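You operate a simulated robot arm through the tools that you are given. There is no shell and no other tool.

Carry out the task below with a simulated two-armed robot. There is one attempt and no reset: what you move stays moved.

TASK
Strip the motor: plug out, teal pipe and its ring off, green cap in, red knob open.
Fine: plug out first, into the white holder; pipe and ring on the blue plate; cap in the side pipe; knob last. Set down upright: short teal pipe.

Only the result counts: the job must be done as asked and must still hold three seconds after the hand-in. Knocking over, shifting, dropping, spilling or breaking anything else fails it. Lids that push on must go on centred and level and be pressed home; caps that screw on are set level and turned clockwise until they are tight.

THE ROBOT
Two 7-joint arms with two-finger grippers on one trunk that stands fixed in place. Base frame: the origin is at the foot of the trunk, x ahead of it, y to its left, z up; the work surface is at about z = 858. Units: mm, rad, N and s.
The left shoulder is at [70, 139, 1255], the right one opposite. With the tool pointing down near the work surface each hand reaches from about 460 to 740 mm from the base axis, measured 20 degrees to its own side. Payload 3.43 kg a hand.
The TCP of each hand is the grasp point between the finger pads, 30 mm short of the fingertips. In the tool frame z runs along the fingers and y along their closing line. The gripper opens to 104 mm; its body begins 57 mm behind the TCP.
Orientation is told as [roll, pitch, yaw] about the base's x, y, z axes, in that order, counted from this pose: with the fingers straight down and closing along the base's y, the tool's x points along the base's -x, its y along +y and its z along -z.

THE INTERFACE
- The arms move only by the tool send_rows. It takes "left_increments", "right_increments" or both (then of equal length, played together; a hand with none holds still); each is a list of rows, each an object of numbers (a shift or turn left out is 0, a gripper value left out holds the last): "claw": the closure, from 0 (fully open) to 1 (shut); "tx", "ty", "tz": the shift along the base's x, y, z in mm; "rx", "ry", "rz": the turn, a rotation vector about the base's x, y, z in rad. In form: [{"claw": .., "tx": .., "ty": .., "tz": .., "rx": .., "ry": .., "rz": ..}, ...]. A call has 1 to 20 rows; each row is the pose to reach, as a shift and turn from the pose commanded when the call began. Rows are played at 5 a second. More than 50 mm and 0.15 rad between two rows, or a gripper value outside its range, and nothing of the call is played. Where a pose cannot be reached the arm comes as near as it can. A force on the tool above 40 N (or 10 N above the force at the start of the call, whichever is more), or a blocked arm, ends the call early, and 0.2 s more pass. The fingers move at their own pace (about 45 mm/s each) and stop on an object; they squeeze with about 41 N. The grip force told is the motor's: it shows also when the fingers shut on nothing. Time passes only in rows, and 0.2 s behind the last, so rows that repeat a pose let the fingers close. The reply holds the time, the measured pose of the TCP, the force on the tool along the base axes, the opening and the grip force, in the units named above and with some noise, with the torque about the TCP (base axes, N m) and any sound that the robot's microphone picked up, and new pictures: "show" is both (left out), scene, wrist or none (wrist: the cameras of the hands that moved).
- Cameras (640 x 400 px; columns grow to the right, rows downward): "scene" is now at [128.6, -38.8, 1483.1]; the picture's right is [-0.43, -0.90, -0.00], its down [-0.53, 0.25, -0.81] and it looks along [0.73, -0.35, -0.58] (base axes); focal length 324 px, centre (320, 200). "left" rides on the left gripper at [67, -18, -90] in its tool frame; the picture's right is [0.25, 0.97, 0.00], its down [-0.73, 0.19, -0.66] and it looks along [-0.64, 0.17, 0.75] (tool axes); focal length 218 px, centre (320, 200). "right" rides on the right gripper at [67, 18, -90] in its tool frame; the picture's right is [-0.25, 0.97, 0.00], its down [-0.73, -0.19, -0.66] and it looks along [-0.64, -0.17, 0.75] (tool axes); focal length 218 px, centre (320, 200).
- move_column(by): slides the trunk up (or, below 0, down) by that many mm; the arms and the scene camera ride with it, the base frame stays. It gives what a move gives, with no picture.
- head_to(pan, tilt): turns the head with the scene camera to pan (to the left, within 1.501 rad either way) and tilt (down, from -0.506 to 1.204), counted from straight ahead of the robot. It gives what a move gives, and a new picture of the scene camera.
- pixel_to_xyz(camera, pixels): for up to 12 pixels [column, row] of the newest picture of that camera ("zoom" is the newest enlarged one), the place [x, y, z] in the base frame of the surface seen there, good to about 3 mm. The clock stands still meanwhile.
- close_up(camera, box): a new picture of the part [left, top, right, bottom] of that camera's present view, enlarged. The clock stands still meanwhile.
- finish_job(): hands the job in; it is judged then, once.

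Leave the grippers open and the arms clear of the work at the hand-in unless told otherwise.

The tools are called as a command line: name --argument value ..., lists and objects as JSON in quotes. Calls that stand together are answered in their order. send_rows: Moves the arms, as the interface text tells. Its arguments: {"type":"object","properties":{"left_increments":{"type":"array","items":{"type":"object","properties":{"claw":{"type":"number"},"tx":{"type":"number"},"ty":{"type":"number"},"tz":{"type":"number"},"rx":{"type":"number"},"ry":{"type":"number"},"rz":{"type":"number"}}}},"right_increments":{"type":"array","items":{"type":"object","properties":{"claw":{"type":"number"},"tx":{"type":"number"},"ty":{"type":"number"},"tz":{"type":"number"},"rx":{"type":"number"},"ry":{"type":"number"},"rz":{"type":"number"}}}},"show":{"type":"string","enum":["both","scene","wrist","none"]}},"required":[]} The other tools are called the same way: move_column (by) moves the trunk up or down; head_to (pan, tilt) turns the head that bears the scene camera; pixel_to_xyz (camera, pixels) gives the place of the surface under pixels of a picture; close_up (camera, box) takes an enlarged picture of a part of a camera's view; finish_job () hands the job in.

At the start:

```text
t: 0.0
left_eef_pos: [440.7, -56.8, 1260.9]
left_tool_rot: [0.0, 0.0, 0.001]
left_contact_force: [-1.3, -0.2, 0.2]
left_ft_torque: [0.04, 0.01, 0.01]
left_opening: 104.1
left_gripper_force: 0.1
right_eef_pos: [400.6, -467.8, 1175.0]
right_tool_rot: [0.0, -0.001, 0.0]
right_contact_force: [-0.3, -0.1, 0.4]
right_ft_torque: [0.0, -0.02, -0.04]
right_opening: 103.9
right_gripper_force: 0.1
trunk travel left (down, up): [-750.0, 190.0]
head pan, tilt (commanded): [-0.445, 0.621]
```

scene: 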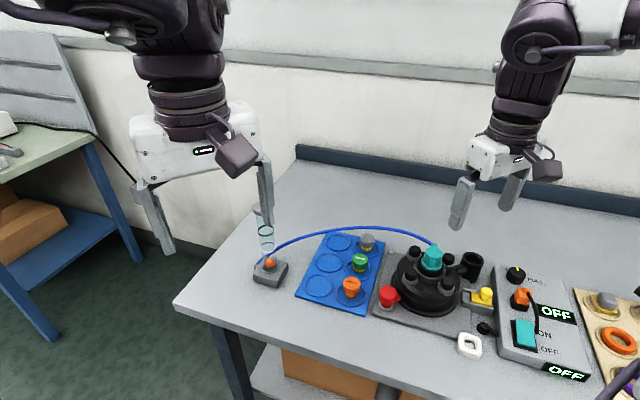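
right: 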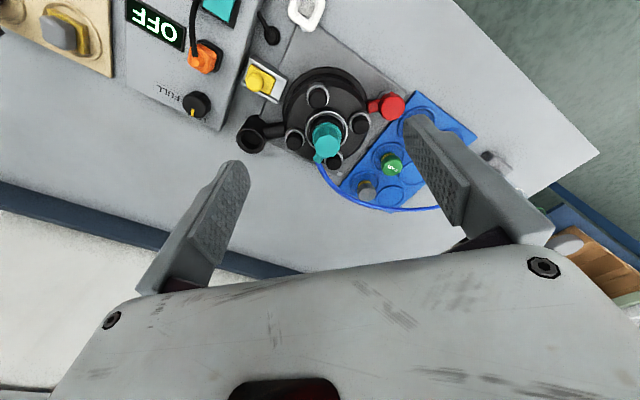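
left: 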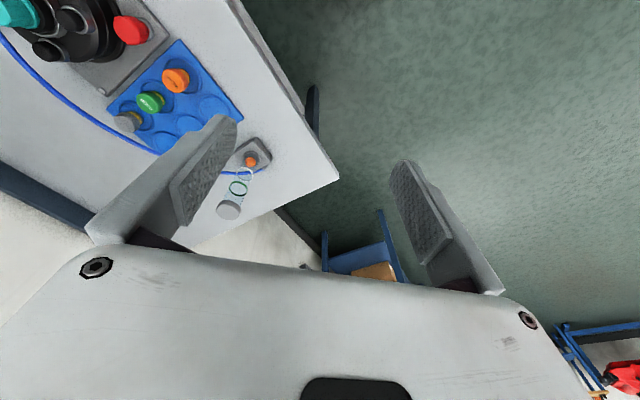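

I see the motor (black round body with teal pipe on top) on a grey base, a blue plate with caps, a switch box to the right, and a beige panel at far right. I take enlarged pictures to learn the parts.

close_up --camera "scene" --box '[370, 220, 510, 340]'

close_up --camera "scene" --box '[480, 250, 640, 390]'

close_up --camera "scene" --box '[240, 200, 400, 330]'

close_up --camera "right" --box '[180, 0, 500, 220]'

```text
3.33 times, centred on (440, 280) of scene
```

zoom: 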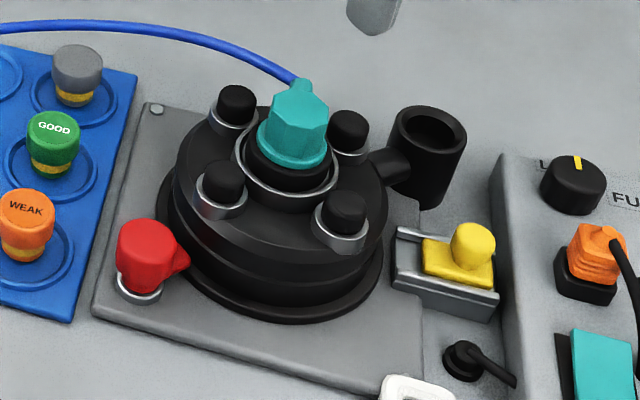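

```text
2.86 times, centred on (560, 320) of scene
```

zoom: 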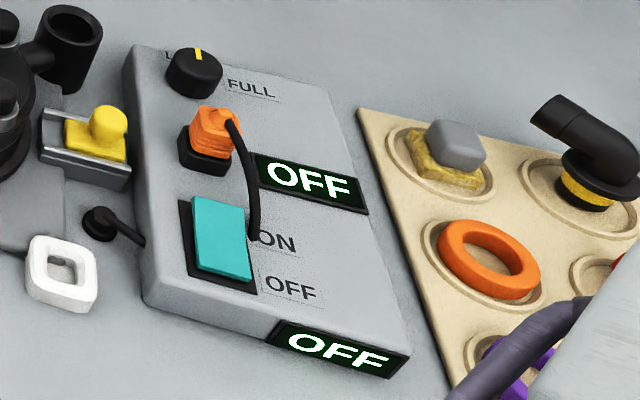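

```text
3.08 times, centred on (320, 265) of scene
```

zoom: 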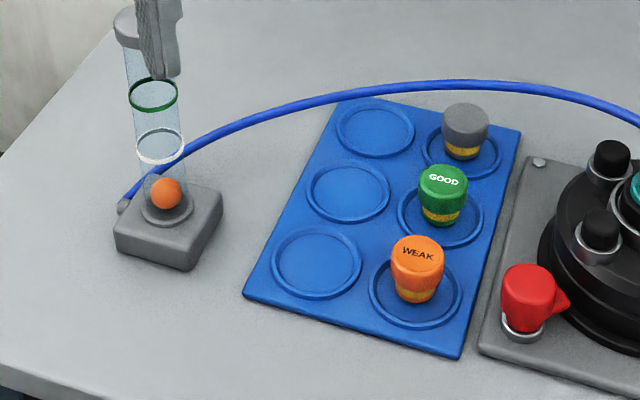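

```text
1.82 times, centred on (340, 110) of right
```

zoom: 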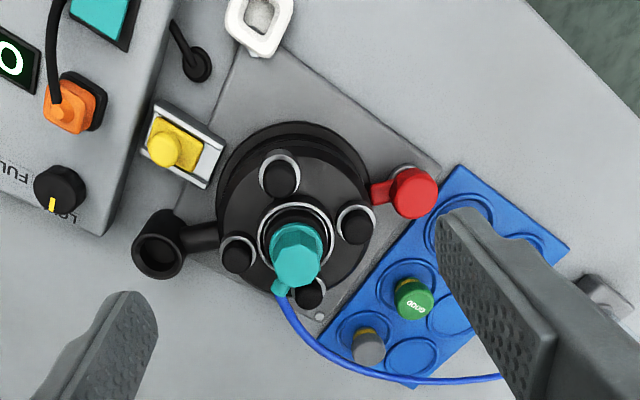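

I turn the head further to the right to see the beige board and the right side of the table.

head_to --pan -0.75 --tilt 0.75

```text
t: 0.8
left_eef_pos: [441.1, -56.5, 1261.7]
left_tool_rot: [0.0, 0.0, 0.001]
left_contact_force: [-0.6, 0.5, -0.2]
left_ft_torque: [-0.03, 0.01, 0.0]
left_opening: 104.2
left_gripper_force: 0.0
right_eef_pos: [400.7, -467.5, 1175.2]
right_tool_rot: [-0.002, 0.0, 0.002]
right_contact_force: [-0.3, -0.7, -0.5]
right_ft_torque: [0.0, 0.02, 0.04]
right_opening: 104.1
right_gripper_force: 0.0
trunk travel left (down, up): [-750.0, 190.0]
head pan, tilt (commanded): [-0.75, 0.75]
```

scene: 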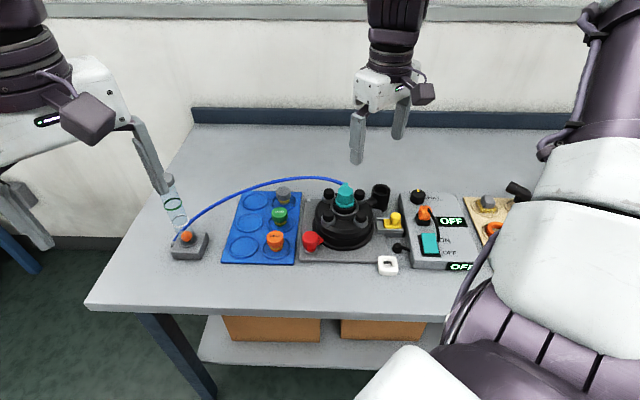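

I measure the main items: blue plate, caps, motor parts, plug, white holder, side pipe.

pixel_to_xyz --camera "scene" --pixels '[[346, 190], [380, 188], [313, 241], [396, 219], [424, 215], [388, 263], [280, 213], [275, 238], [283, 194], [250, 200], [243, 246], [247, 222]]'

close_up --camera "scene" --box '[370, 160, 530, 280]'

close_up --camera "scene" --box '[290, 165, 420, 285]'

```text
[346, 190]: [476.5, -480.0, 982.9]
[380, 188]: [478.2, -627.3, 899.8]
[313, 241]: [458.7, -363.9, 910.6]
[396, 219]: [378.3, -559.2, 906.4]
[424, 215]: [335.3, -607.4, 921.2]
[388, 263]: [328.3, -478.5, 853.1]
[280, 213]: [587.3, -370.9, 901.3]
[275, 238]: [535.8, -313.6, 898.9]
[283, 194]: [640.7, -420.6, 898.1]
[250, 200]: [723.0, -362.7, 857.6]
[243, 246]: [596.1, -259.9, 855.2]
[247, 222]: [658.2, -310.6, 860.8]
```

```text
3.33 times, centred on (450, 220) of scene
```

zoom: 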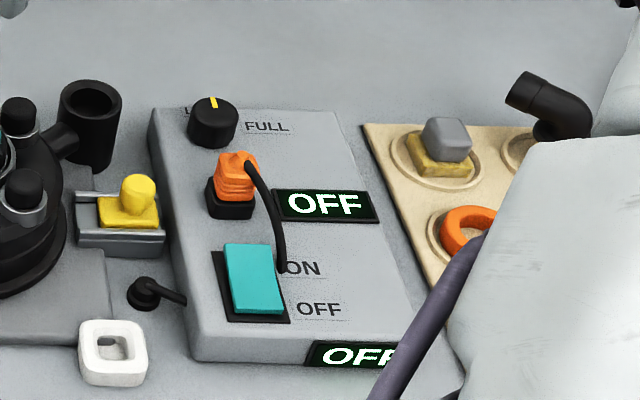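

```text
3.33 times, centred on (355, 225) of scene
```

zoom: 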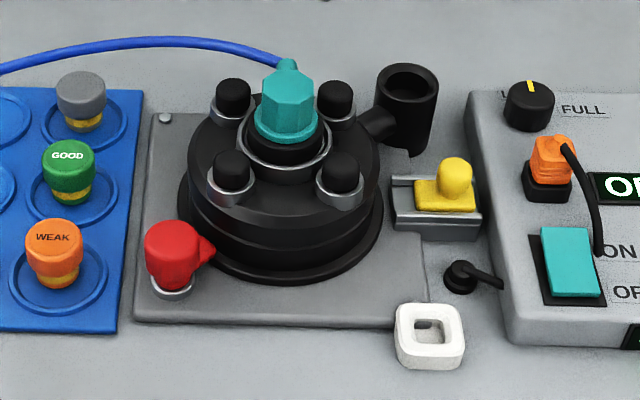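

The table stands front-right. I bring the right hand back and lower so that its wrist camera looks closely at the motor.

send_rows --right_increments '[{"tx": -25, "ty": 0, "tz": -30}, {"tx": -50, "ty": 0, "tz": -60}, {"tx": -75, "ty": 0, "tz": -60}, {"tx": -75, "ty": 0, "tz": -60}]' --show "both"

```text
t: 1.8
left_eef_pos: [440.1, -57.0, 1262.2]
left_tool_rot: [-0.001, 0.0, -0.002]
left_contact_force: [0.0, -0.2, -0.4]
left_ft_torque: [0.0, 0.02, 0.05]
left_opening: 104.3
left_gripper_force: 0.1
right_eef_pos: [325.9, -471.1, 1113.5]
right_tool_rot: [0.0, 0.0, -0.002]
right_contact_force: [-0.9, -0.7, -0.2]
right_ft_torque: [0.02, 0.05, -0.02]
right_opening: 104.0
right_gripper_force: 0.0
trunk travel left (down, up): [-750.0, 190.0]
head pan, tilt (commanded): [-0.75, 0.75]
```

scene: 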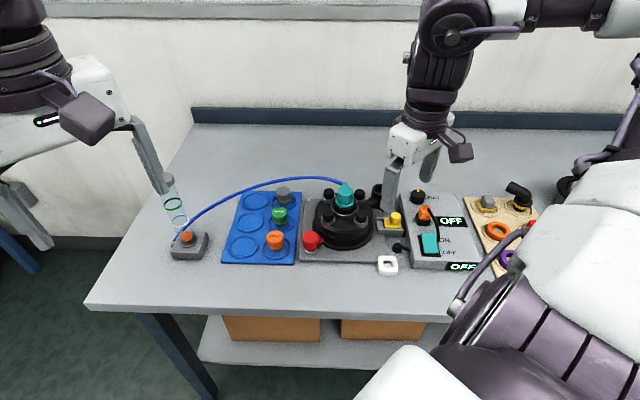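
right: 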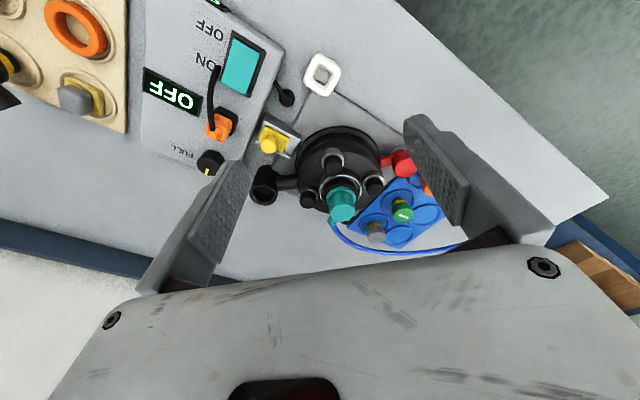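

I enlarge the right wrist view around the motor, plug and white holder.

close_up --camera "right" --box '[240, 40, 460, 260]'

close_up --camera "right" --box '[130, 0, 350, 200]'

close_up --camera "scene" --box '[430, 160, 560, 280]'

```text
1.82 times, centred on (350, 150) of right
```

zoom: 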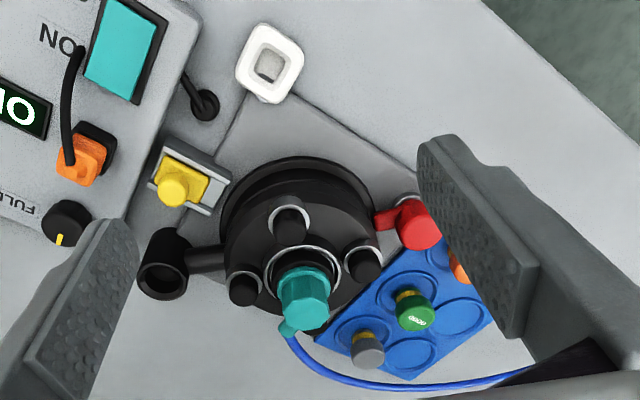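

```text
2.00 times, centred on (240, 100) of right
```

zoom: 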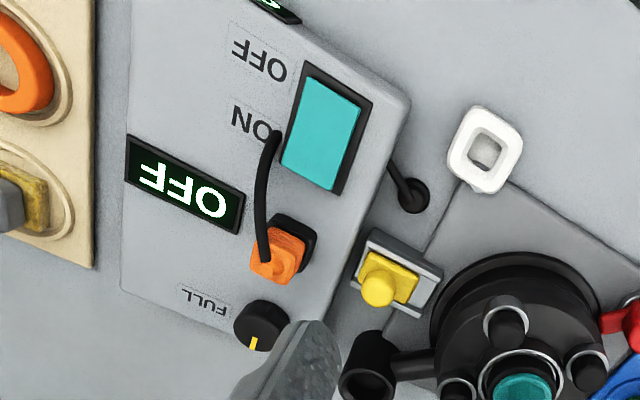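

```text
3.33 times, centred on (495, 220) of scene
```

zoom: 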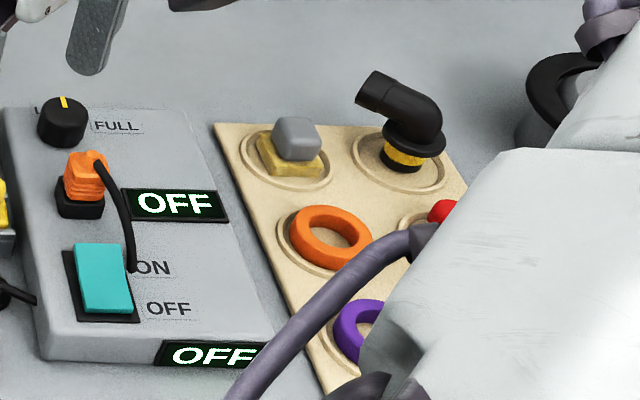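

I lower the right hand further back to get a closer view of the motor, holder and plug.

send_rows --right_increments '[{"tx": 0, "ty": 0, "tz": -40}, {"tx": 0, "ty": -10, "tz": -80}, {"tx": 0, "ty": -10, "tz": -80}]' --show "wrist"

```text
t: 2.6
left_eef_pos: [440.8, -55.8, 1260.5]
left_tool_rot: [-0.002, 0.0, -0.001]
left_contact_force: [0.4, -0.3, -0.3]
left_ft_torque: [-0.05, 0.0, 0.01]
left_opening: 103.8
left_gripper_force: 0.0
right_eef_pos: [325.8, -478.8, 1036.8]
right_tool_rot: [0.0, -0.002, 0.0]
right_contact_force: [-0.6, 0.5, 0.1]
right_ft_torque: [0.01, 0.01, 0.02]
right_opening: 104.1
right_gripper_force: 0.0
trunk travel left (down, up): [-750.0, 190.0]
head pan, tilt (commanded): [-0.75, 0.75]
```

right: 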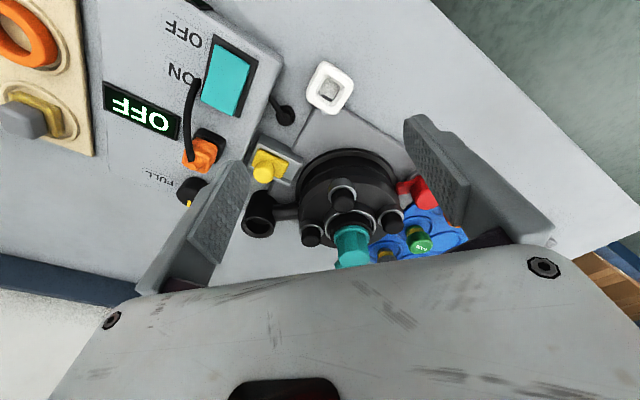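

I enlarge the motor, then the plug and holder, to measure them.

close_up --camera "right" --box '[250, 130, 470, 270]'

close_up --camera "right" --box '[150, 40, 370, 210]'

pixel_to_xyz --camera "right" --pixels '[[352, 235], [343, 195], [310, 234], [391, 219], [258, 212], [330, 86], [201, 153], [268, 168], [285, 115], [404, 190], [300, 180], [350, 222]]'

```text
2.86 times, centred on (360, 200) of right
```

zoom: 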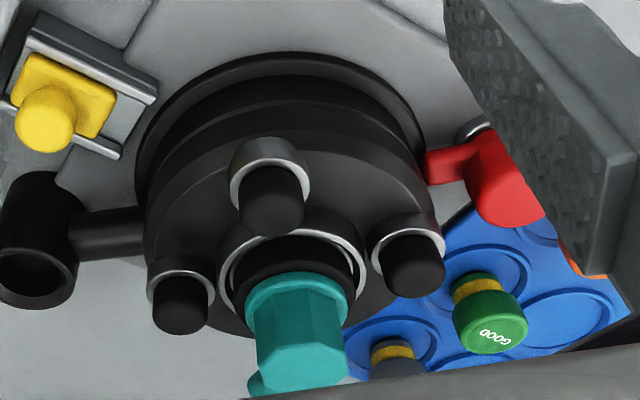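

```text
2.35 times, centred on (260, 125) of right
```

zoom: 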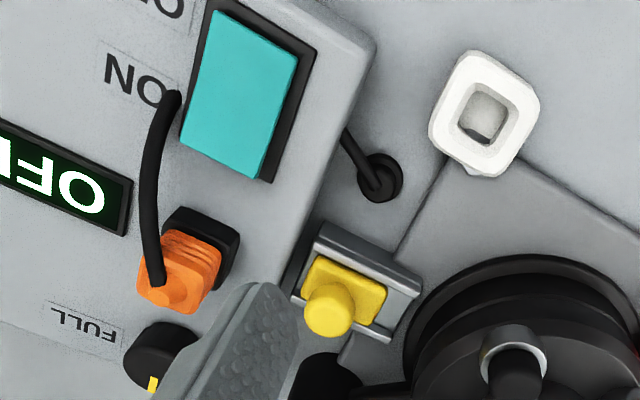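

```text
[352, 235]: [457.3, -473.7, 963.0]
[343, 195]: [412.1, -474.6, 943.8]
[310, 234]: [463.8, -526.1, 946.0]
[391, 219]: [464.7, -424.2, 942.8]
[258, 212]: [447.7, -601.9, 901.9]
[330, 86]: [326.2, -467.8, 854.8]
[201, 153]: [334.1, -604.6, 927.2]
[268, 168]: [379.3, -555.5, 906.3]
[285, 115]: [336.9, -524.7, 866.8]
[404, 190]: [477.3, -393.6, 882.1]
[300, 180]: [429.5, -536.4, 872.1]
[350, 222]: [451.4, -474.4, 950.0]
```

The orange plug sits in the black socket at about (334,-605,927); the white holder's square hole is at about (326,-468). I hover the right hand above the plug and turn it −45° so that the fingers line up with the box (close along the box's left-right).

send_rows --right_increments '[{"ty": -20, "tz": 10, "rz": -0.13}, {"tx": 2, "ty": -42, "tz": 15, "rz": -0.26}, {"tx": 4, "ty": -63, "tz": 15, "rz": -0.39}, {"tx": 6, "ty": -84, "tz": 15, "rz": -0.52}, {"tx": 8, "ty": -105, "tz": 15, "rz": -0.65}, {"tx": 8, "ty": -126, "tz": 15, "rz": -0.785}, {"tx": 8, "ty": -126, "tz": 15, "rz": -0.785}]' --show "both"

```text
t: 4.2
left_eef_pos: [441.4, -56.1, 1261.2]
left_tool_rot: [0.0, -0.001, 0.001]
left_contact_force: [0.2, 0.2, -0.5]
left_ft_torque: [0.0, 0.01, -0.05]
left_opening: 104.0
left_gripper_force: 0.0
right_eef_pos: [333.5, -604.0, 1050.1]
right_tool_rot: [0.001, 0.0, -0.786]
right_contact_force: [0.6, 0.0, 0.2]
right_ft_torque: [0.0, 0.04, -0.02]
right_opening: 103.9
right_gripper_force: 0.1
trunk travel left (down, up): [-750.0, 190.0]
head pan, tilt (commanded): [-0.75, 0.75]
```

scene: 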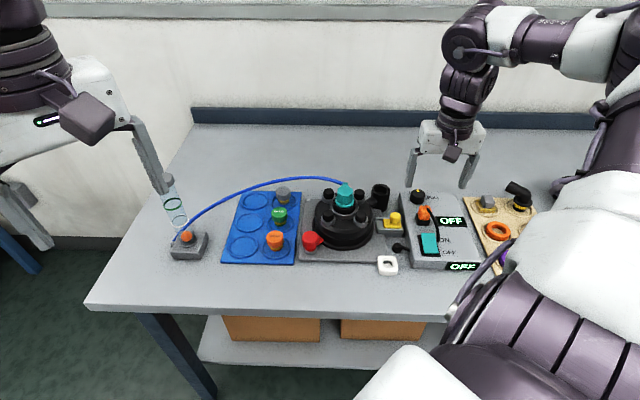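
right: 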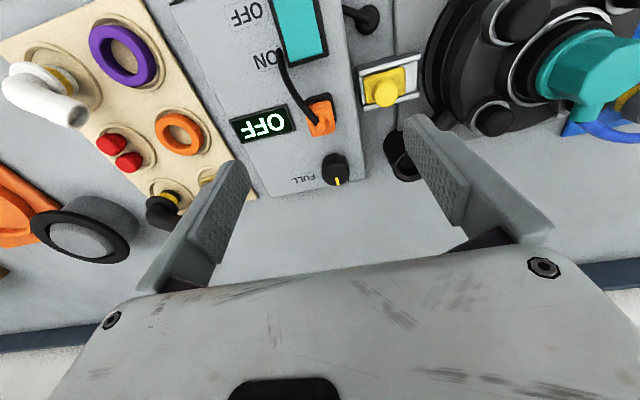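

Now I enlarge the plug from above and measure it.

close_up --camera "right" --box '[250, 40, 410, 200]'

pixel_to_xyz --camera "right" --pixels '[[320, 117], [310, 104], [330, 101], [335, 130], [314, 134], [340, 168], [352, 158], [325, 30], [365, 180], [260, 195], [240, 125]]'

```text
2.50 times, centred on (330, 120) of right
```

zoom: 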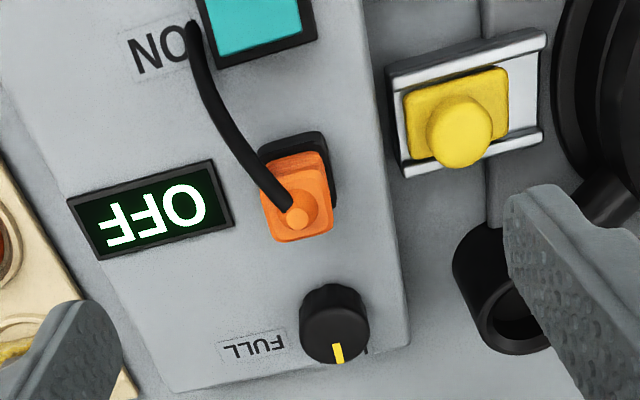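

```text
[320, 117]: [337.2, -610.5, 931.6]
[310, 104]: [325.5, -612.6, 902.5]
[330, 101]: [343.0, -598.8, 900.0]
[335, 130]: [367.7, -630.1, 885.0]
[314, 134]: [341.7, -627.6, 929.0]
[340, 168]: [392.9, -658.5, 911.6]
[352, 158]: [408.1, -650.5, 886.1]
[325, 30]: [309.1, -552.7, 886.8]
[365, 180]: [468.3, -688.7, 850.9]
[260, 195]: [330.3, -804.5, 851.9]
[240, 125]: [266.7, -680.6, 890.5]
```

I query points on the plug's top face and sides in the enlarged picture.

pixel_to_xyz --camera "zoom" --pixels '[[298, 215], [270, 195], [326, 188], [329, 228], [278, 236], [268, 170], [320, 158], [300, 180], [332, 200], [330, 145], [380, 200], [175, 220]]'

```text
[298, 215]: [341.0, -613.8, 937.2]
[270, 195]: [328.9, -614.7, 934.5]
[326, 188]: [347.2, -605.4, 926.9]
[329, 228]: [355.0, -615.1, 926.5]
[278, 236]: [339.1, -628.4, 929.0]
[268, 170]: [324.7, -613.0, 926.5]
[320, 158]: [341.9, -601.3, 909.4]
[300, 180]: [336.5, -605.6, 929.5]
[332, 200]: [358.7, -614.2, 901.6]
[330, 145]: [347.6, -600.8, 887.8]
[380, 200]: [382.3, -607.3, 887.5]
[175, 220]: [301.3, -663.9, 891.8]
```

I measure the box's long edges to get its exact orientation.

pixel_to_xyz --camera "right" --pixels '[[340, 10], [345, 60], [352, 110], [360, 165], [270, 192], [300, 187], [340, 181], [355, 179], [232, 122], [284, 106], [294, 130], [240, 143]]'

pixel_to_xyz --camera "scene" --pixels '[[403, 200], [409, 262], [463, 198], [298, 262], [222, 260], [240, 194], [301, 194], [378, 262], [397, 258], [394, 272], [376, 270], [387, 265]]'

```text
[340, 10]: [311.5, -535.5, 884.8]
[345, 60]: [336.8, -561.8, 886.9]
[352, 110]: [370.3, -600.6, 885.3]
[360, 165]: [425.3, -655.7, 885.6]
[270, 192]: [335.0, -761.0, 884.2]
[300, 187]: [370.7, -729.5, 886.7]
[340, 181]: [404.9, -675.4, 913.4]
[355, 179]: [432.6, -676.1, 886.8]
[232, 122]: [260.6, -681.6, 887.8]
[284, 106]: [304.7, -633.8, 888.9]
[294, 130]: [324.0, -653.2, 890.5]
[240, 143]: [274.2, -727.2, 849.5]
```

```text
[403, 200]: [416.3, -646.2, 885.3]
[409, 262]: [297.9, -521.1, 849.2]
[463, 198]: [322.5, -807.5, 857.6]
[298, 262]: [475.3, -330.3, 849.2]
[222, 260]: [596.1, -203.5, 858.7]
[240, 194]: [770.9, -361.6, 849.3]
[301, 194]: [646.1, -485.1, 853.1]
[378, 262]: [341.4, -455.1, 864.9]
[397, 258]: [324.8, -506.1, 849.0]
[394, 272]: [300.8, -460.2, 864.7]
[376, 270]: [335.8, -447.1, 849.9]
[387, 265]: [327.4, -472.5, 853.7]
```

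The box lies at about 45°, the plug's top centre is about (342,-615), z ≈ 930. I half-close the fingers (to clear the yellow slider) and move above the plug to z = 975 to check alignment.

send_rows --right_increments '[{"claw": 0.55, "tx": 4, "ty": -5, "tz": -25}, {"tx": 8.5, "ty": -11, "tz": -50}, {"tx": 8.5, "ty": -11, "tz": -75}, {"tx": 8.5, "ty": -11, "tz": -75}, {"tx": 8.5, "ty": -11, "tz": -75}]' --show "both"

close_up --camera "right" --box '[240, 80, 400, 240]'

close_up --camera "scene" --box '[370, 140, 500, 270]'

```text
t: 5.4
left_eef_pos: [441.8, -57.3, 1261.2]
left_tool_rot: [0.001, 0.0, 0.001]
left_contact_force: [0.6, -0.2, -0.4]
left_ft_torque: [-0.01, -0.01, -0.02]
left_opening: 104.0
left_gripper_force: 0.0
right_eef_pos: [343.7, -615.4, 976.1]
right_tool_rot: [-0.001, 0.001, -0.786]
right_contact_force: [-0.3, 0.7, -0.7]
right_ft_torque: [-0.02, 0.03, -0.03]
right_opening: 46.8
right_gripper_force: 0.2
trunk travel left (down, up): [-750.0, 190.0]
head pan, tilt (commanded): [-0.75, 0.75]
```

scene: 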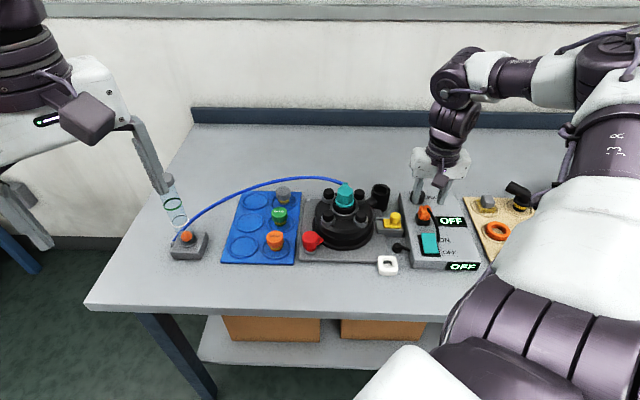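
right: 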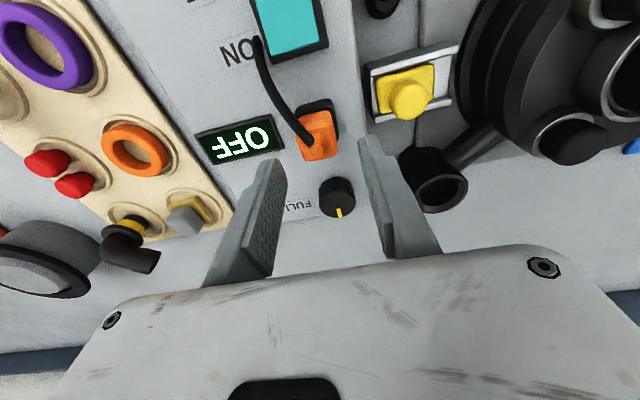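

```text
2.50 times, centred on (320, 160) of right
```

zoom: 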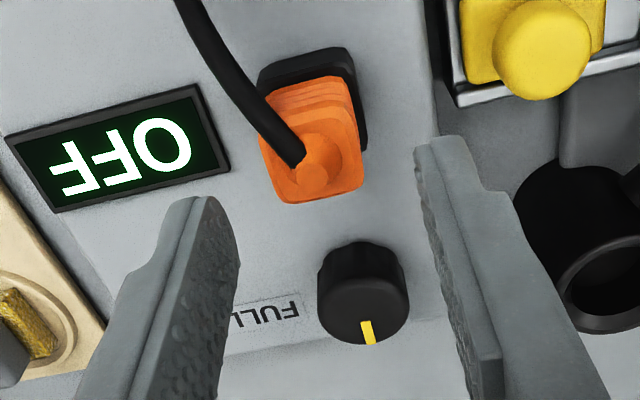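

```text
3.08 times, centred on (435, 205) of scene
```

zoom: 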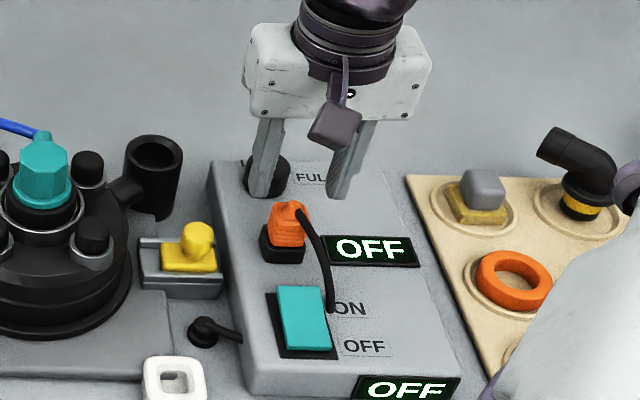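

I query the plug's top-face corners again from this nearer view.

pixel_to_xyz --camera "right" --pixels '[[302, 140], [333, 135], [336, 154], [308, 160], [318, 148], [325, 152], [312, 154], [330, 146], [305, 148], [320, 158], [300, 118], [332, 112]]'

```text
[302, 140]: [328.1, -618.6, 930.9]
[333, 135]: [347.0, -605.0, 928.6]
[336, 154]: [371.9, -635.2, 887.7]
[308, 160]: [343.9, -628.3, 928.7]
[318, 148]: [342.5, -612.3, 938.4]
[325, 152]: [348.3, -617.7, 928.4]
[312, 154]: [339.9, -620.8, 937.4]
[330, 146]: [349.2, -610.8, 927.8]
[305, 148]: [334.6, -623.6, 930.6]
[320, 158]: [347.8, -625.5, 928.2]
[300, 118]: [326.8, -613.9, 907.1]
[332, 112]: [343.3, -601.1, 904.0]
```

The plug's top centre is near (343.5,-617). I lower to z ≈ 932 (fingertips ≈ 902, just above the black socket) and then close on the plug.

send_rows --right_increments '[{"tx": 0.3, "ty": -1, "tz": -20, "rz": -0.03}, {"tx": 0.3, "ty": -1.5, "tz": -43, "rz": -0.03}, {"tx": 0.3, "ty": -1.5, "tz": -43, "rz": -0.03}]' --show "wrist"

close_up --camera "right" --box '[240, 100, 400, 240]'

```text
t: 6.2
left_eef_pos: [440.7, -57.7, 1261.5]
left_tool_rot: [0.0, 0.0, 0.001]
left_contact_force: [-0.1, 0.6, 0.4]
left_ft_torque: [0.03, 0.02, 0.02]
left_opening: 104.0
left_gripper_force: 0.1
right_eef_pos: [342.3, -617.7, 933.3]
right_tool_rot: [0.0, 0.001, -0.815]
right_contact_force: [0.9, 0.0, 1.0]
right_ft_torque: [0.0, 0.01, 0.01]
right_opening: 46.8
right_gripper_force: 0.0
trunk travel left (down, up): [-750.0, 190.0]
head pan, tilt (commanded): [-0.75, 0.75]
```

right: 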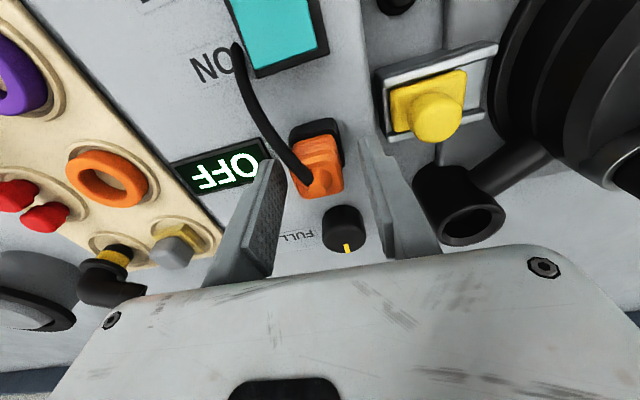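

```text
2.86 times, centred on (320, 170) of right
```

zoom: 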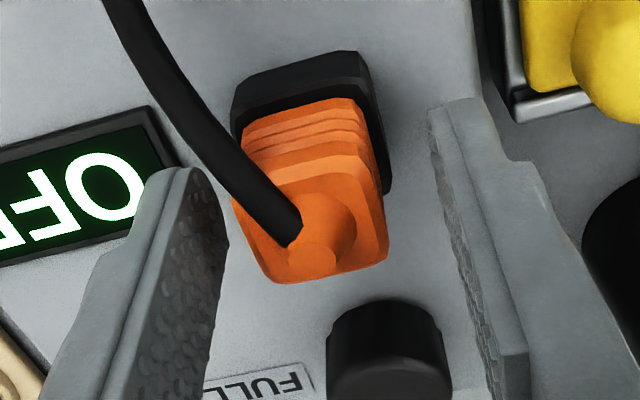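

The plug is centred between the fingers. I close the gripper on it.

send_rows --right_increments '[{"claw": 1.0}, {"claw": 1.0}, {"claw": 1.0}, {"claw": 1.0}, {"claw": 1.0}]' --show "wrist"

```text
t: 7.4
left_eef_pos: [441.2, -58.0, 1262.0]
left_tool_rot: [0.002, 0.0, 0.0]
left_contact_force: [0.4, -0.5, 0.5]
left_ft_torque: [-0.03, -0.02, -0.05]
left_opening: 104.1
left_gripper_force: 0.0
right_eef_pos: [344.1, -617.3, 931.8]
right_tool_rot: [-0.001, 0.002, -0.815]
right_contact_force: [-1.8, -1.3, -2.6]
right_ft_torque: [-0.07, 0.12, 0.04]
right_opening: 23.4
right_gripper_force: 41.2
trunk travel left (down, up): [-750.0, 190.0]
head pan, tilt (commanded): [-0.75, 0.75]
```

right: 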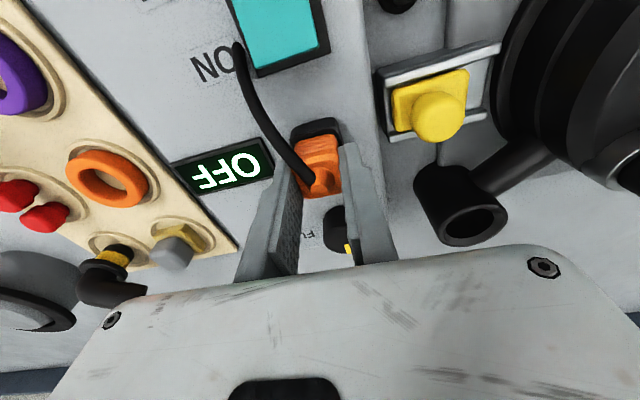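

The fingers hold the plug (23.4 mm wide). I pull straight up in small steps.

send_rows --right_increments '[{"tz": 4}, {"tz": 8}, {"tz": 14}, {"tz": 20}, {"tz": 30}, {"tz": 40}]' --show "both"

```text
t: 8.8
left_eef_pos: [440.8, -58.0, 1260.7]
left_tool_rot: [0.0, -0.001, 0.0]
left_contact_force: [-0.1, -0.5, -0.3]
left_ft_torque: [0.0, 0.01, -0.03]
left_opening: 103.9
left_gripper_force: 0.0
right_eef_pos: [342.4, -617.9, 972.4]
right_tool_rot: [-0.001, 0.0, -0.815]
right_contact_force: [0.2, 0.1, 0.2]
right_ft_torque: [0.0, 0.02, 0.01]
right_opening: 23.7
right_gripper_force: 41.1
trunk travel left (down, up): [-750.0, 190.0]
head pan, tilt (commanded): [-0.75, 0.75]
```

scene: 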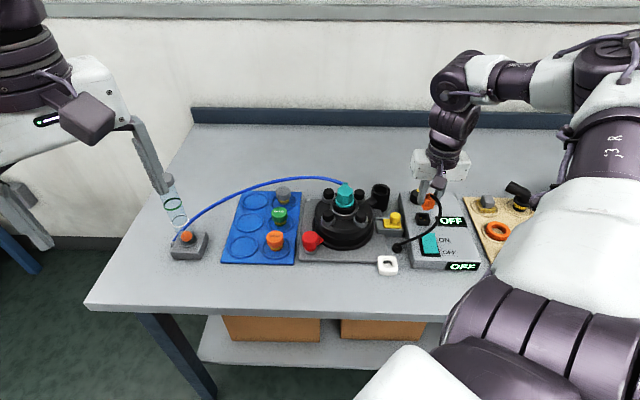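
right: 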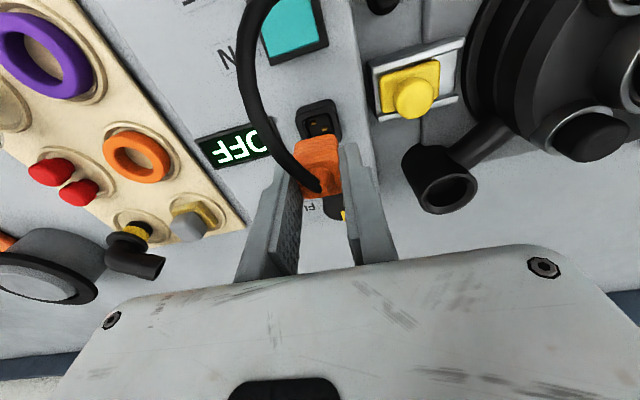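

The plug is out, its cable leads to the black grommet beside the white holder. I look at the holder's shape and orientation before moving over it.

close_up --camera "scene" --box '[355, 235, 425, 285]'

close_up --camera "right" --box '[260, 80, 380, 220]'

```text
8.00 times, centred on (390, 260) of scene
```

zoom: 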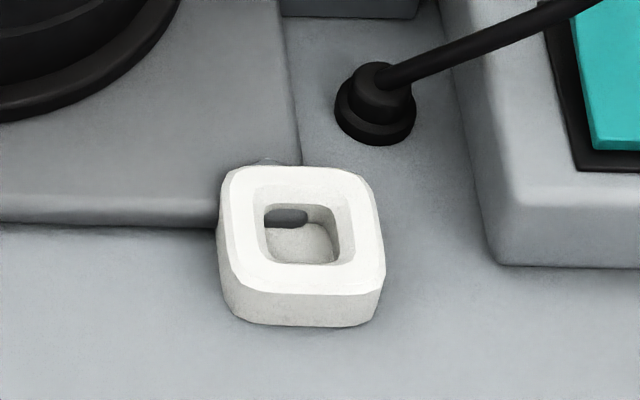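

```text
2.86 times, centred on (320, 150) of right
```

zoom: 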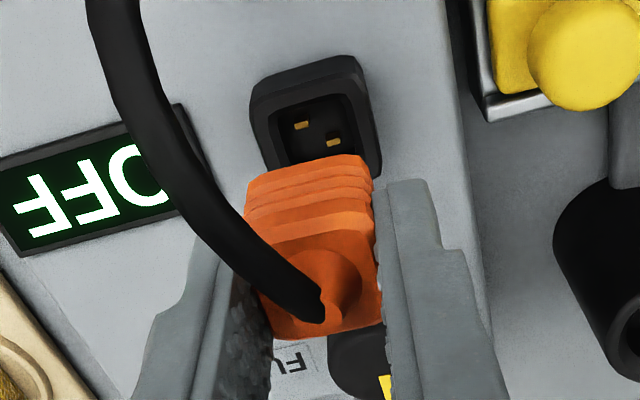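

I enlarge the holder again and measure its rim points for its centre and orientation.

close_up --camera "scene" --box '[355, 235, 425, 285]'

pixel_to_xyz --camera "zoom" --pixels '[[232, 178], [350, 175], [375, 200], [380, 270], [300, 290], [235, 275], [226, 220], [290, 172], [372, 240], [300, 245], [250, 230], [352, 230]]'

pixel_to_xyz --camera "zoom" --pixels '[[245, 170], [340, 172], [365, 190], [378, 280], [360, 290], [250, 284], [228, 255], [226, 190], [310, 180], [240, 230], [365, 220], [310, 278]]'

```text
8.00 times, centred on (390, 260) of scene
```

zoom: 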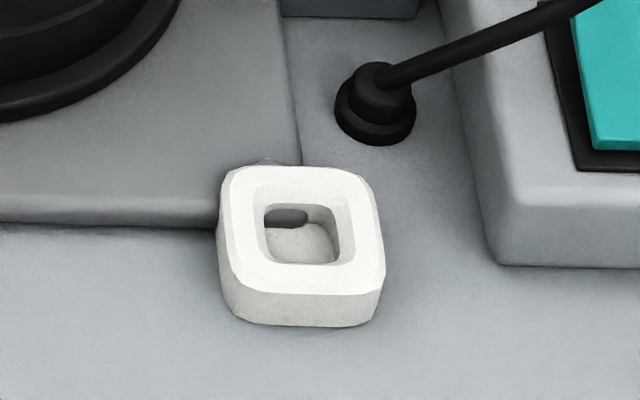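

```text
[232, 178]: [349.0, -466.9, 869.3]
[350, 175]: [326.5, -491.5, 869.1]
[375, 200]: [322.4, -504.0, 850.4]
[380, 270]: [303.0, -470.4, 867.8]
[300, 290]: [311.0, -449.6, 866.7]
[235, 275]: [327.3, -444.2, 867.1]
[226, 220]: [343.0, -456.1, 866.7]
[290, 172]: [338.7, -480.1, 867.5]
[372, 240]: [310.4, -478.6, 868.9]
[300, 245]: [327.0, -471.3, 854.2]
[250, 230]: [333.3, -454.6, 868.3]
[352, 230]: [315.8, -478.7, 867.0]
```

```text
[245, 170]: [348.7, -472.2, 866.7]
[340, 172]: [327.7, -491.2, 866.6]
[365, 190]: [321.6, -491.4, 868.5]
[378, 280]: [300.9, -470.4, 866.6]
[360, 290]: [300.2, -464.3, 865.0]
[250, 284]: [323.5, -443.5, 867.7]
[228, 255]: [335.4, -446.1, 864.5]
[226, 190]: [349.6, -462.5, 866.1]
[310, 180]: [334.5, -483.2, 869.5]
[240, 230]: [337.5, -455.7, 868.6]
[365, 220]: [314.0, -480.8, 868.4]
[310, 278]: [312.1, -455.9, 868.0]
```

The holder's centre comes out at about (324.4,-466.1), top z ≈ 867, turned like the plug (about 41–43°). I raise the plug and carry it over the holder, well above everything.

send_rows --right_increments '[{"tz": 25}, {"tx": -5, "ty": 38, "tz": 30}, {"tx": -10, "ty": 76, "tz": 30}, {"tx": -15, "ty": 114, "tz": 30}, {"tx": -18.5, "ty": 151.5, "tz": 30, "rz": -0.03}, {"tx": -18.5, "ty": 151.5, "tz": 0, "rz": -0.03}, {"tx": -18.5, "ty": 151.5, "tz": -20, "rz": -0.03}, {"tx": -18.5, "ty": 151.5, "tz": -20, "rz": -0.03}]' --show "both"

close_up --camera "scene" --box '[345, 200, 445, 290]'

close_up --camera "right" --box '[240, 80, 400, 240]'

```text
t: 10.6
left_eef_pos: [440.4, -55.7, 1260.7]
left_tool_rot: [0.001, 0.0, 0.0]
left_contact_force: [-0.5, 0.4, -0.1]
left_ft_torque: [0.0, 0.02, 0.0]
left_opening: 104.1
left_gripper_force: 0.0
right_eef_pos: [326.6, -464.1, 952.8]
right_tool_rot: [0.001, -0.002, -0.846]
right_contact_force: [-0.1, 0.0, -0.6]
right_ft_torque: [-0.06, 0.0, 0.01]
right_opening: 23.8
right_gripper_force: 41.1
right hand out of reach, approached as far as the arm can: row 5
trunk travel left (down, up): [-750.0, 190.0]
head pan, tilt (commanded): [-0.75, 0.75]
```

scene: 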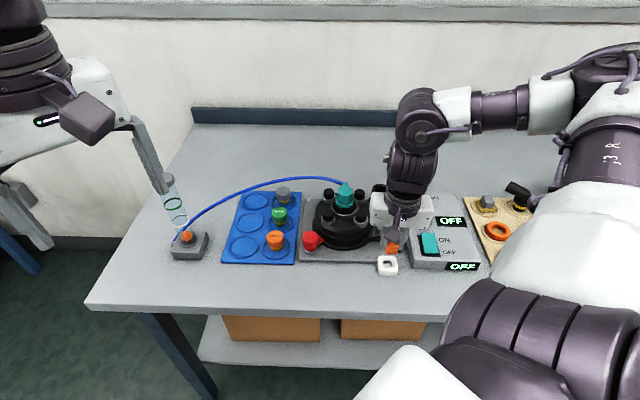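
right: 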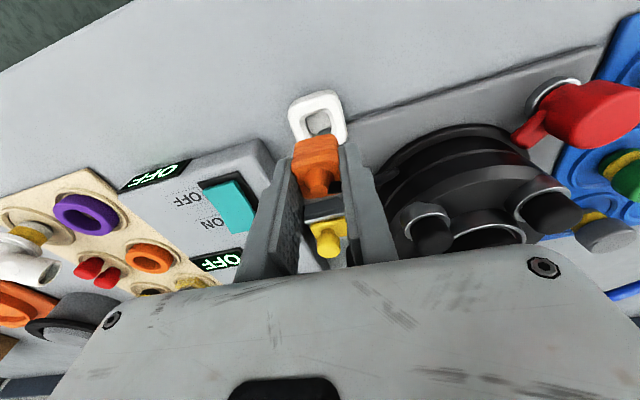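

```text
4.44 times, centred on (395, 245) of scene
```

zoom: 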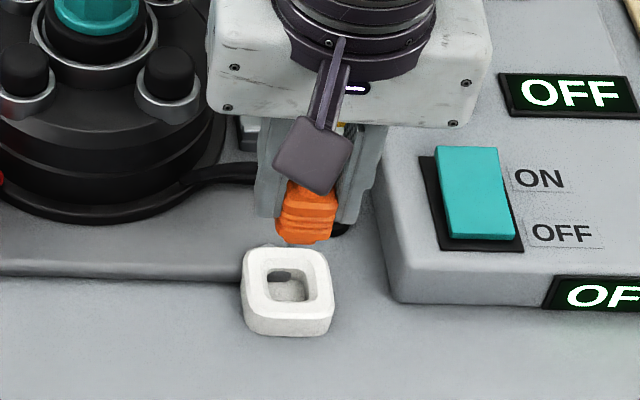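

```text
2.50 times, centred on (320, 160) of right
```

zoom: 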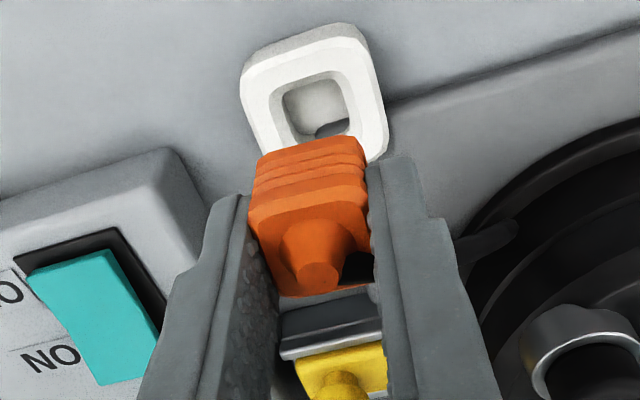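

I measure the plug's lower edge and the holder's hole again from both cameras.

pixel_to_xyz --camera "zoom" --pixels '[[250, 60], [355, 28], [385, 130], [272, 150], [290, 75], [340, 75], [285, 105], [340, 95], [262, 158], [360, 140], [315, 145], [310, 215]]'

close_up --camera "scene" --box '[370, 225, 420, 280]'

pixel_to_xyz --camera "zoom" --pixels '[[290, 170], [370, 160], [330, 185], [285, 120], [375, 110], [200, 210], [335, 210], [350, 340], [210, 340], [275, 240], [275, 330], [280, 270]]'

```text
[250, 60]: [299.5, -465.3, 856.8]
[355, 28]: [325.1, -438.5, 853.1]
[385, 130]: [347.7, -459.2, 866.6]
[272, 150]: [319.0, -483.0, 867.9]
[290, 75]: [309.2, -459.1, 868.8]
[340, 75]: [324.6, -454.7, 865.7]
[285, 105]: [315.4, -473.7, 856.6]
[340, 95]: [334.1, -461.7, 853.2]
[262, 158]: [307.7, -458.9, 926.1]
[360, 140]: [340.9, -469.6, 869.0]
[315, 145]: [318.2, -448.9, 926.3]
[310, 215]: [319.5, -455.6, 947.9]
```

```text
7.27 times, centred on (395, 252) of scene
```

zoom: 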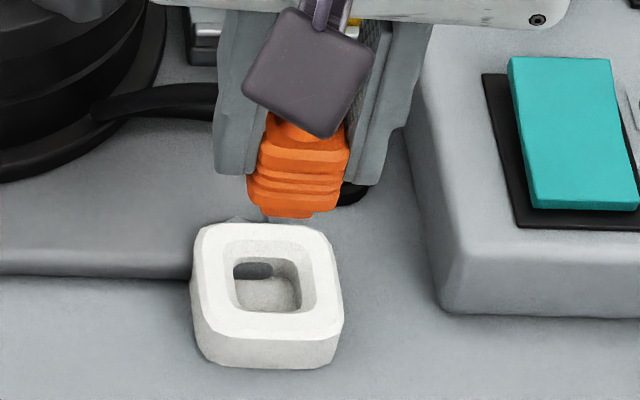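

```text
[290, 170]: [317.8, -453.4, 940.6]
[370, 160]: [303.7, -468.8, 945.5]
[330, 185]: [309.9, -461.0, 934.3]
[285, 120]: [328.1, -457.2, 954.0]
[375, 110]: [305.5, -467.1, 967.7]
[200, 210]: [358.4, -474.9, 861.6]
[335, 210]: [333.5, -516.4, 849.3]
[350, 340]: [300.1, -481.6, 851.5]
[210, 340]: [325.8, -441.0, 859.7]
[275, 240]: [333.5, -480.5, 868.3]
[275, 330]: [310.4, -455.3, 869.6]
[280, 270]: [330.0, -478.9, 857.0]
```

A narrower foot is visible under the plug at (290,213) in the zoom. I measure points along the foot and shoulder.

pixel_to_xyz --camera "zoom" --pixels '[[268, 213], [288, 214], [306, 213], [280, 215], [298, 215], [255, 203], [275, 203], [295, 203], [315, 205], [330, 205], [258, 180], [335, 185]]'

close_up --camera "right" --box '[280, 80, 360, 200]'

```text
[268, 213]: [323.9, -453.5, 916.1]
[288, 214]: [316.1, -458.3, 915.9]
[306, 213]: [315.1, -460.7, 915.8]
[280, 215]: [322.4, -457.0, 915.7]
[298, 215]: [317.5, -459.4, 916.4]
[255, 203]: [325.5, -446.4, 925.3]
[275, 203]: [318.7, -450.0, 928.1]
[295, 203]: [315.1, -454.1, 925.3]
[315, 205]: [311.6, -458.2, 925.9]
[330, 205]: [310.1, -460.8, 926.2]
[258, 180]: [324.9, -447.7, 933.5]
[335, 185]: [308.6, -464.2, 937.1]
```

```text
3.33 times, centred on (320, 140) of right
```

zoom: 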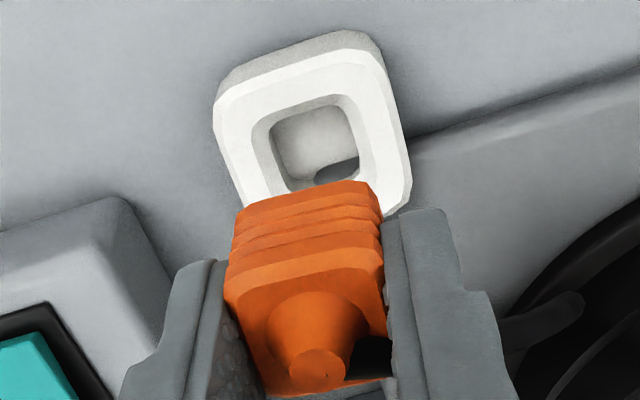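

I hold still for a moment to read the pose again and average out the noise.

send_rows --right_increments '[{"tz": 0}, {"tz": 0}]' --show "none"

send_rows --right_increments '[{"tz": 0}]' --show "none"

pixel_to_xyz --camera "zoom" --pixels '[[222, 90], [380, 60], [405, 190], [255, 125], [355, 105], [365, 180], [285, 190], [300, 80], [235, 140], [380, 100], [395, 150], [330, 70]]'

```text
t: 11.2
left_eef_pos: [440.9, -57.1, 1261.4]
left_tool_rot: [-0.001, 0.0, 0.001]
left_contact_force: [0.6, 0.1, -0.3]
left_ft_torque: [0.0, -0.01, 0.0]
left_opening: 104.1
left_gripper_force: 0.0
right_eef_pos: [326.0, -464.8, 952.1]
right_tool_rot: [0.0, 0.0, -0.846]
right_contact_force: [0.1, 0.3, -0.3]
right_ft_torque: [0.01, 0.0, -0.02]
right_opening: 23.7
right_gripper_force: 41.1
trunk travel left (down, up): [-750.0, 190.0]
head pan, tilt (commanded): [-0.75, 0.75]
```

```text
t: 11.6
left_eef_pos: [441.5, -58.1, 1260.7]
left_tool_rot: [-0.001, 0.0, 0.0]
left_contact_force: [-0.4, -0.6, 0.6]
left_ft_torque: [0.02, -0.03, 0.02]
left_opening: 104.0
left_gripper_force: 0.3
right_eef_pos: [326.8, -464.6, 952.8]
right_tool_rot: [-0.001, 0.0, -0.845]
right_contact_force: [0.5, -0.7, -0.6]
right_ft_torque: [0.0, 0.0, 0.0]
right_opening: 23.8
right_gripper_force: 40.9
trunk travel left (down, up): [-750.0, 190.0]
head pan, tilt (commanded): [-0.75, 0.75]
```

```text
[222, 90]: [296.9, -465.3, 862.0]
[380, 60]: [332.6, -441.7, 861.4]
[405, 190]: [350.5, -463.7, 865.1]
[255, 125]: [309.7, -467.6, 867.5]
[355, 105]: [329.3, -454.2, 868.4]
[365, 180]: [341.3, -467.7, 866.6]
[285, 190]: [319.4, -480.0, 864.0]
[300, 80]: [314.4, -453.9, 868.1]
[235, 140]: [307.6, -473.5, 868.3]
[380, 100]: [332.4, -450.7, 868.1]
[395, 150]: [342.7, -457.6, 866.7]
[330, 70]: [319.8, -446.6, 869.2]
```

TCP is at about (326.5,-464.5); the hole's centre lies about 2.7 mm further to the table's right. I shift (-1.9,-1.9) and lower until the foot is just above the holder.

send_rows --right_increments '[{"tx": -1.9, "ty": -1.9, "tz": -15}, {"tx": -1.9, "ty": -1.9, "tz": -30}, {"tx": -1.9, "ty": -1.9, "tz": -40}, {"tx": -1.9, "ty": -1.9, "tz": -40}]' --show "both"

close_up --camera "scene" --box '[370, 225, 420, 280]'

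close_up --camera "right" --box '[280, 80, 360, 200]'

```text
t: 12.6
left_eef_pos: [441.0, -57.6, 1262.6]
left_tool_rot: [0.0, 0.0, 0.001]
left_contact_force: [0.6, -0.8, -0.4]
left_ft_torque: [0.0, -0.02, 0.04]
left_opening: 104.1
left_gripper_force: 0.2
right_eef_pos: [323.8, -466.8, 914.5]
right_tool_rot: [-0.001, 0.0, -0.845]
right_contact_force: [0.0, 0.1, -0.7]
right_ft_torque: [0.01, -0.03, -0.03]
right_opening: 23.9
right_gripper_force: 41.0
trunk travel left (down, up): [-750.0, 190.0]
head pan, tilt (commanded): [-0.75, 0.75]
```

scene: 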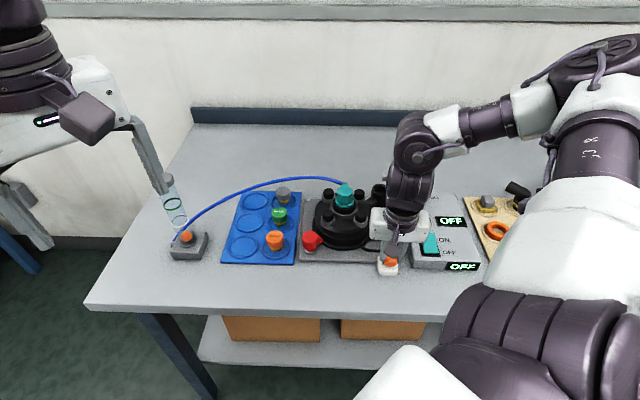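
right: 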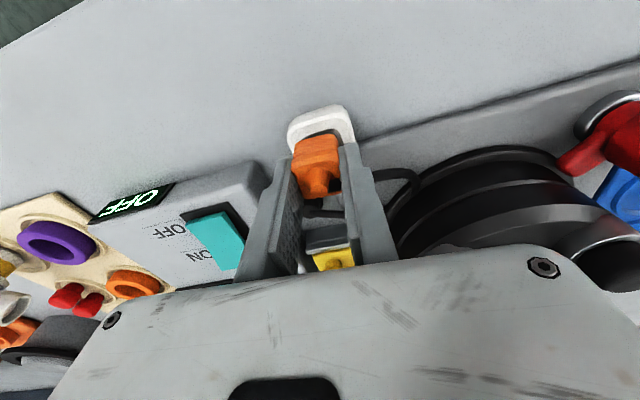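

```text
7.27 times, centred on (395, 252) of scene
```

zoom: 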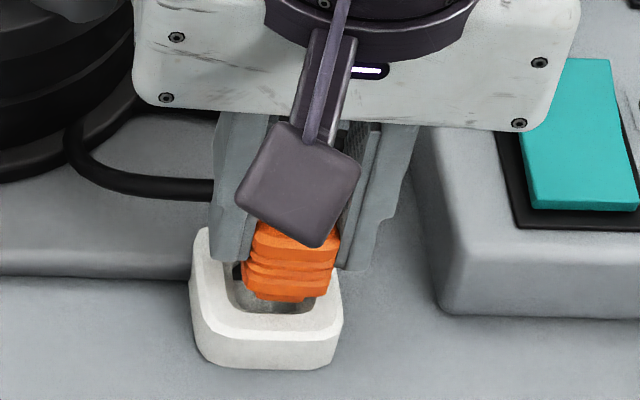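

```text
3.33 times, centred on (320, 140) of right
```

zoom: 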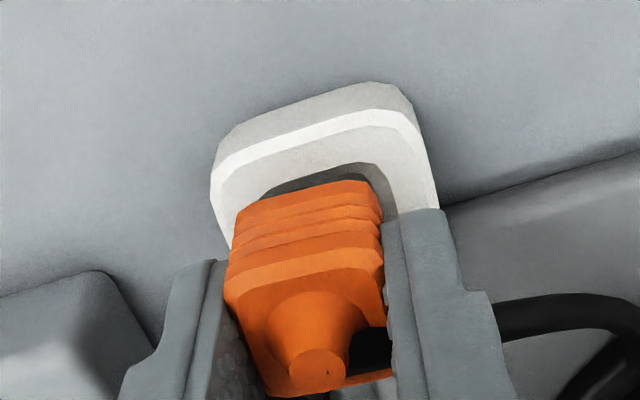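

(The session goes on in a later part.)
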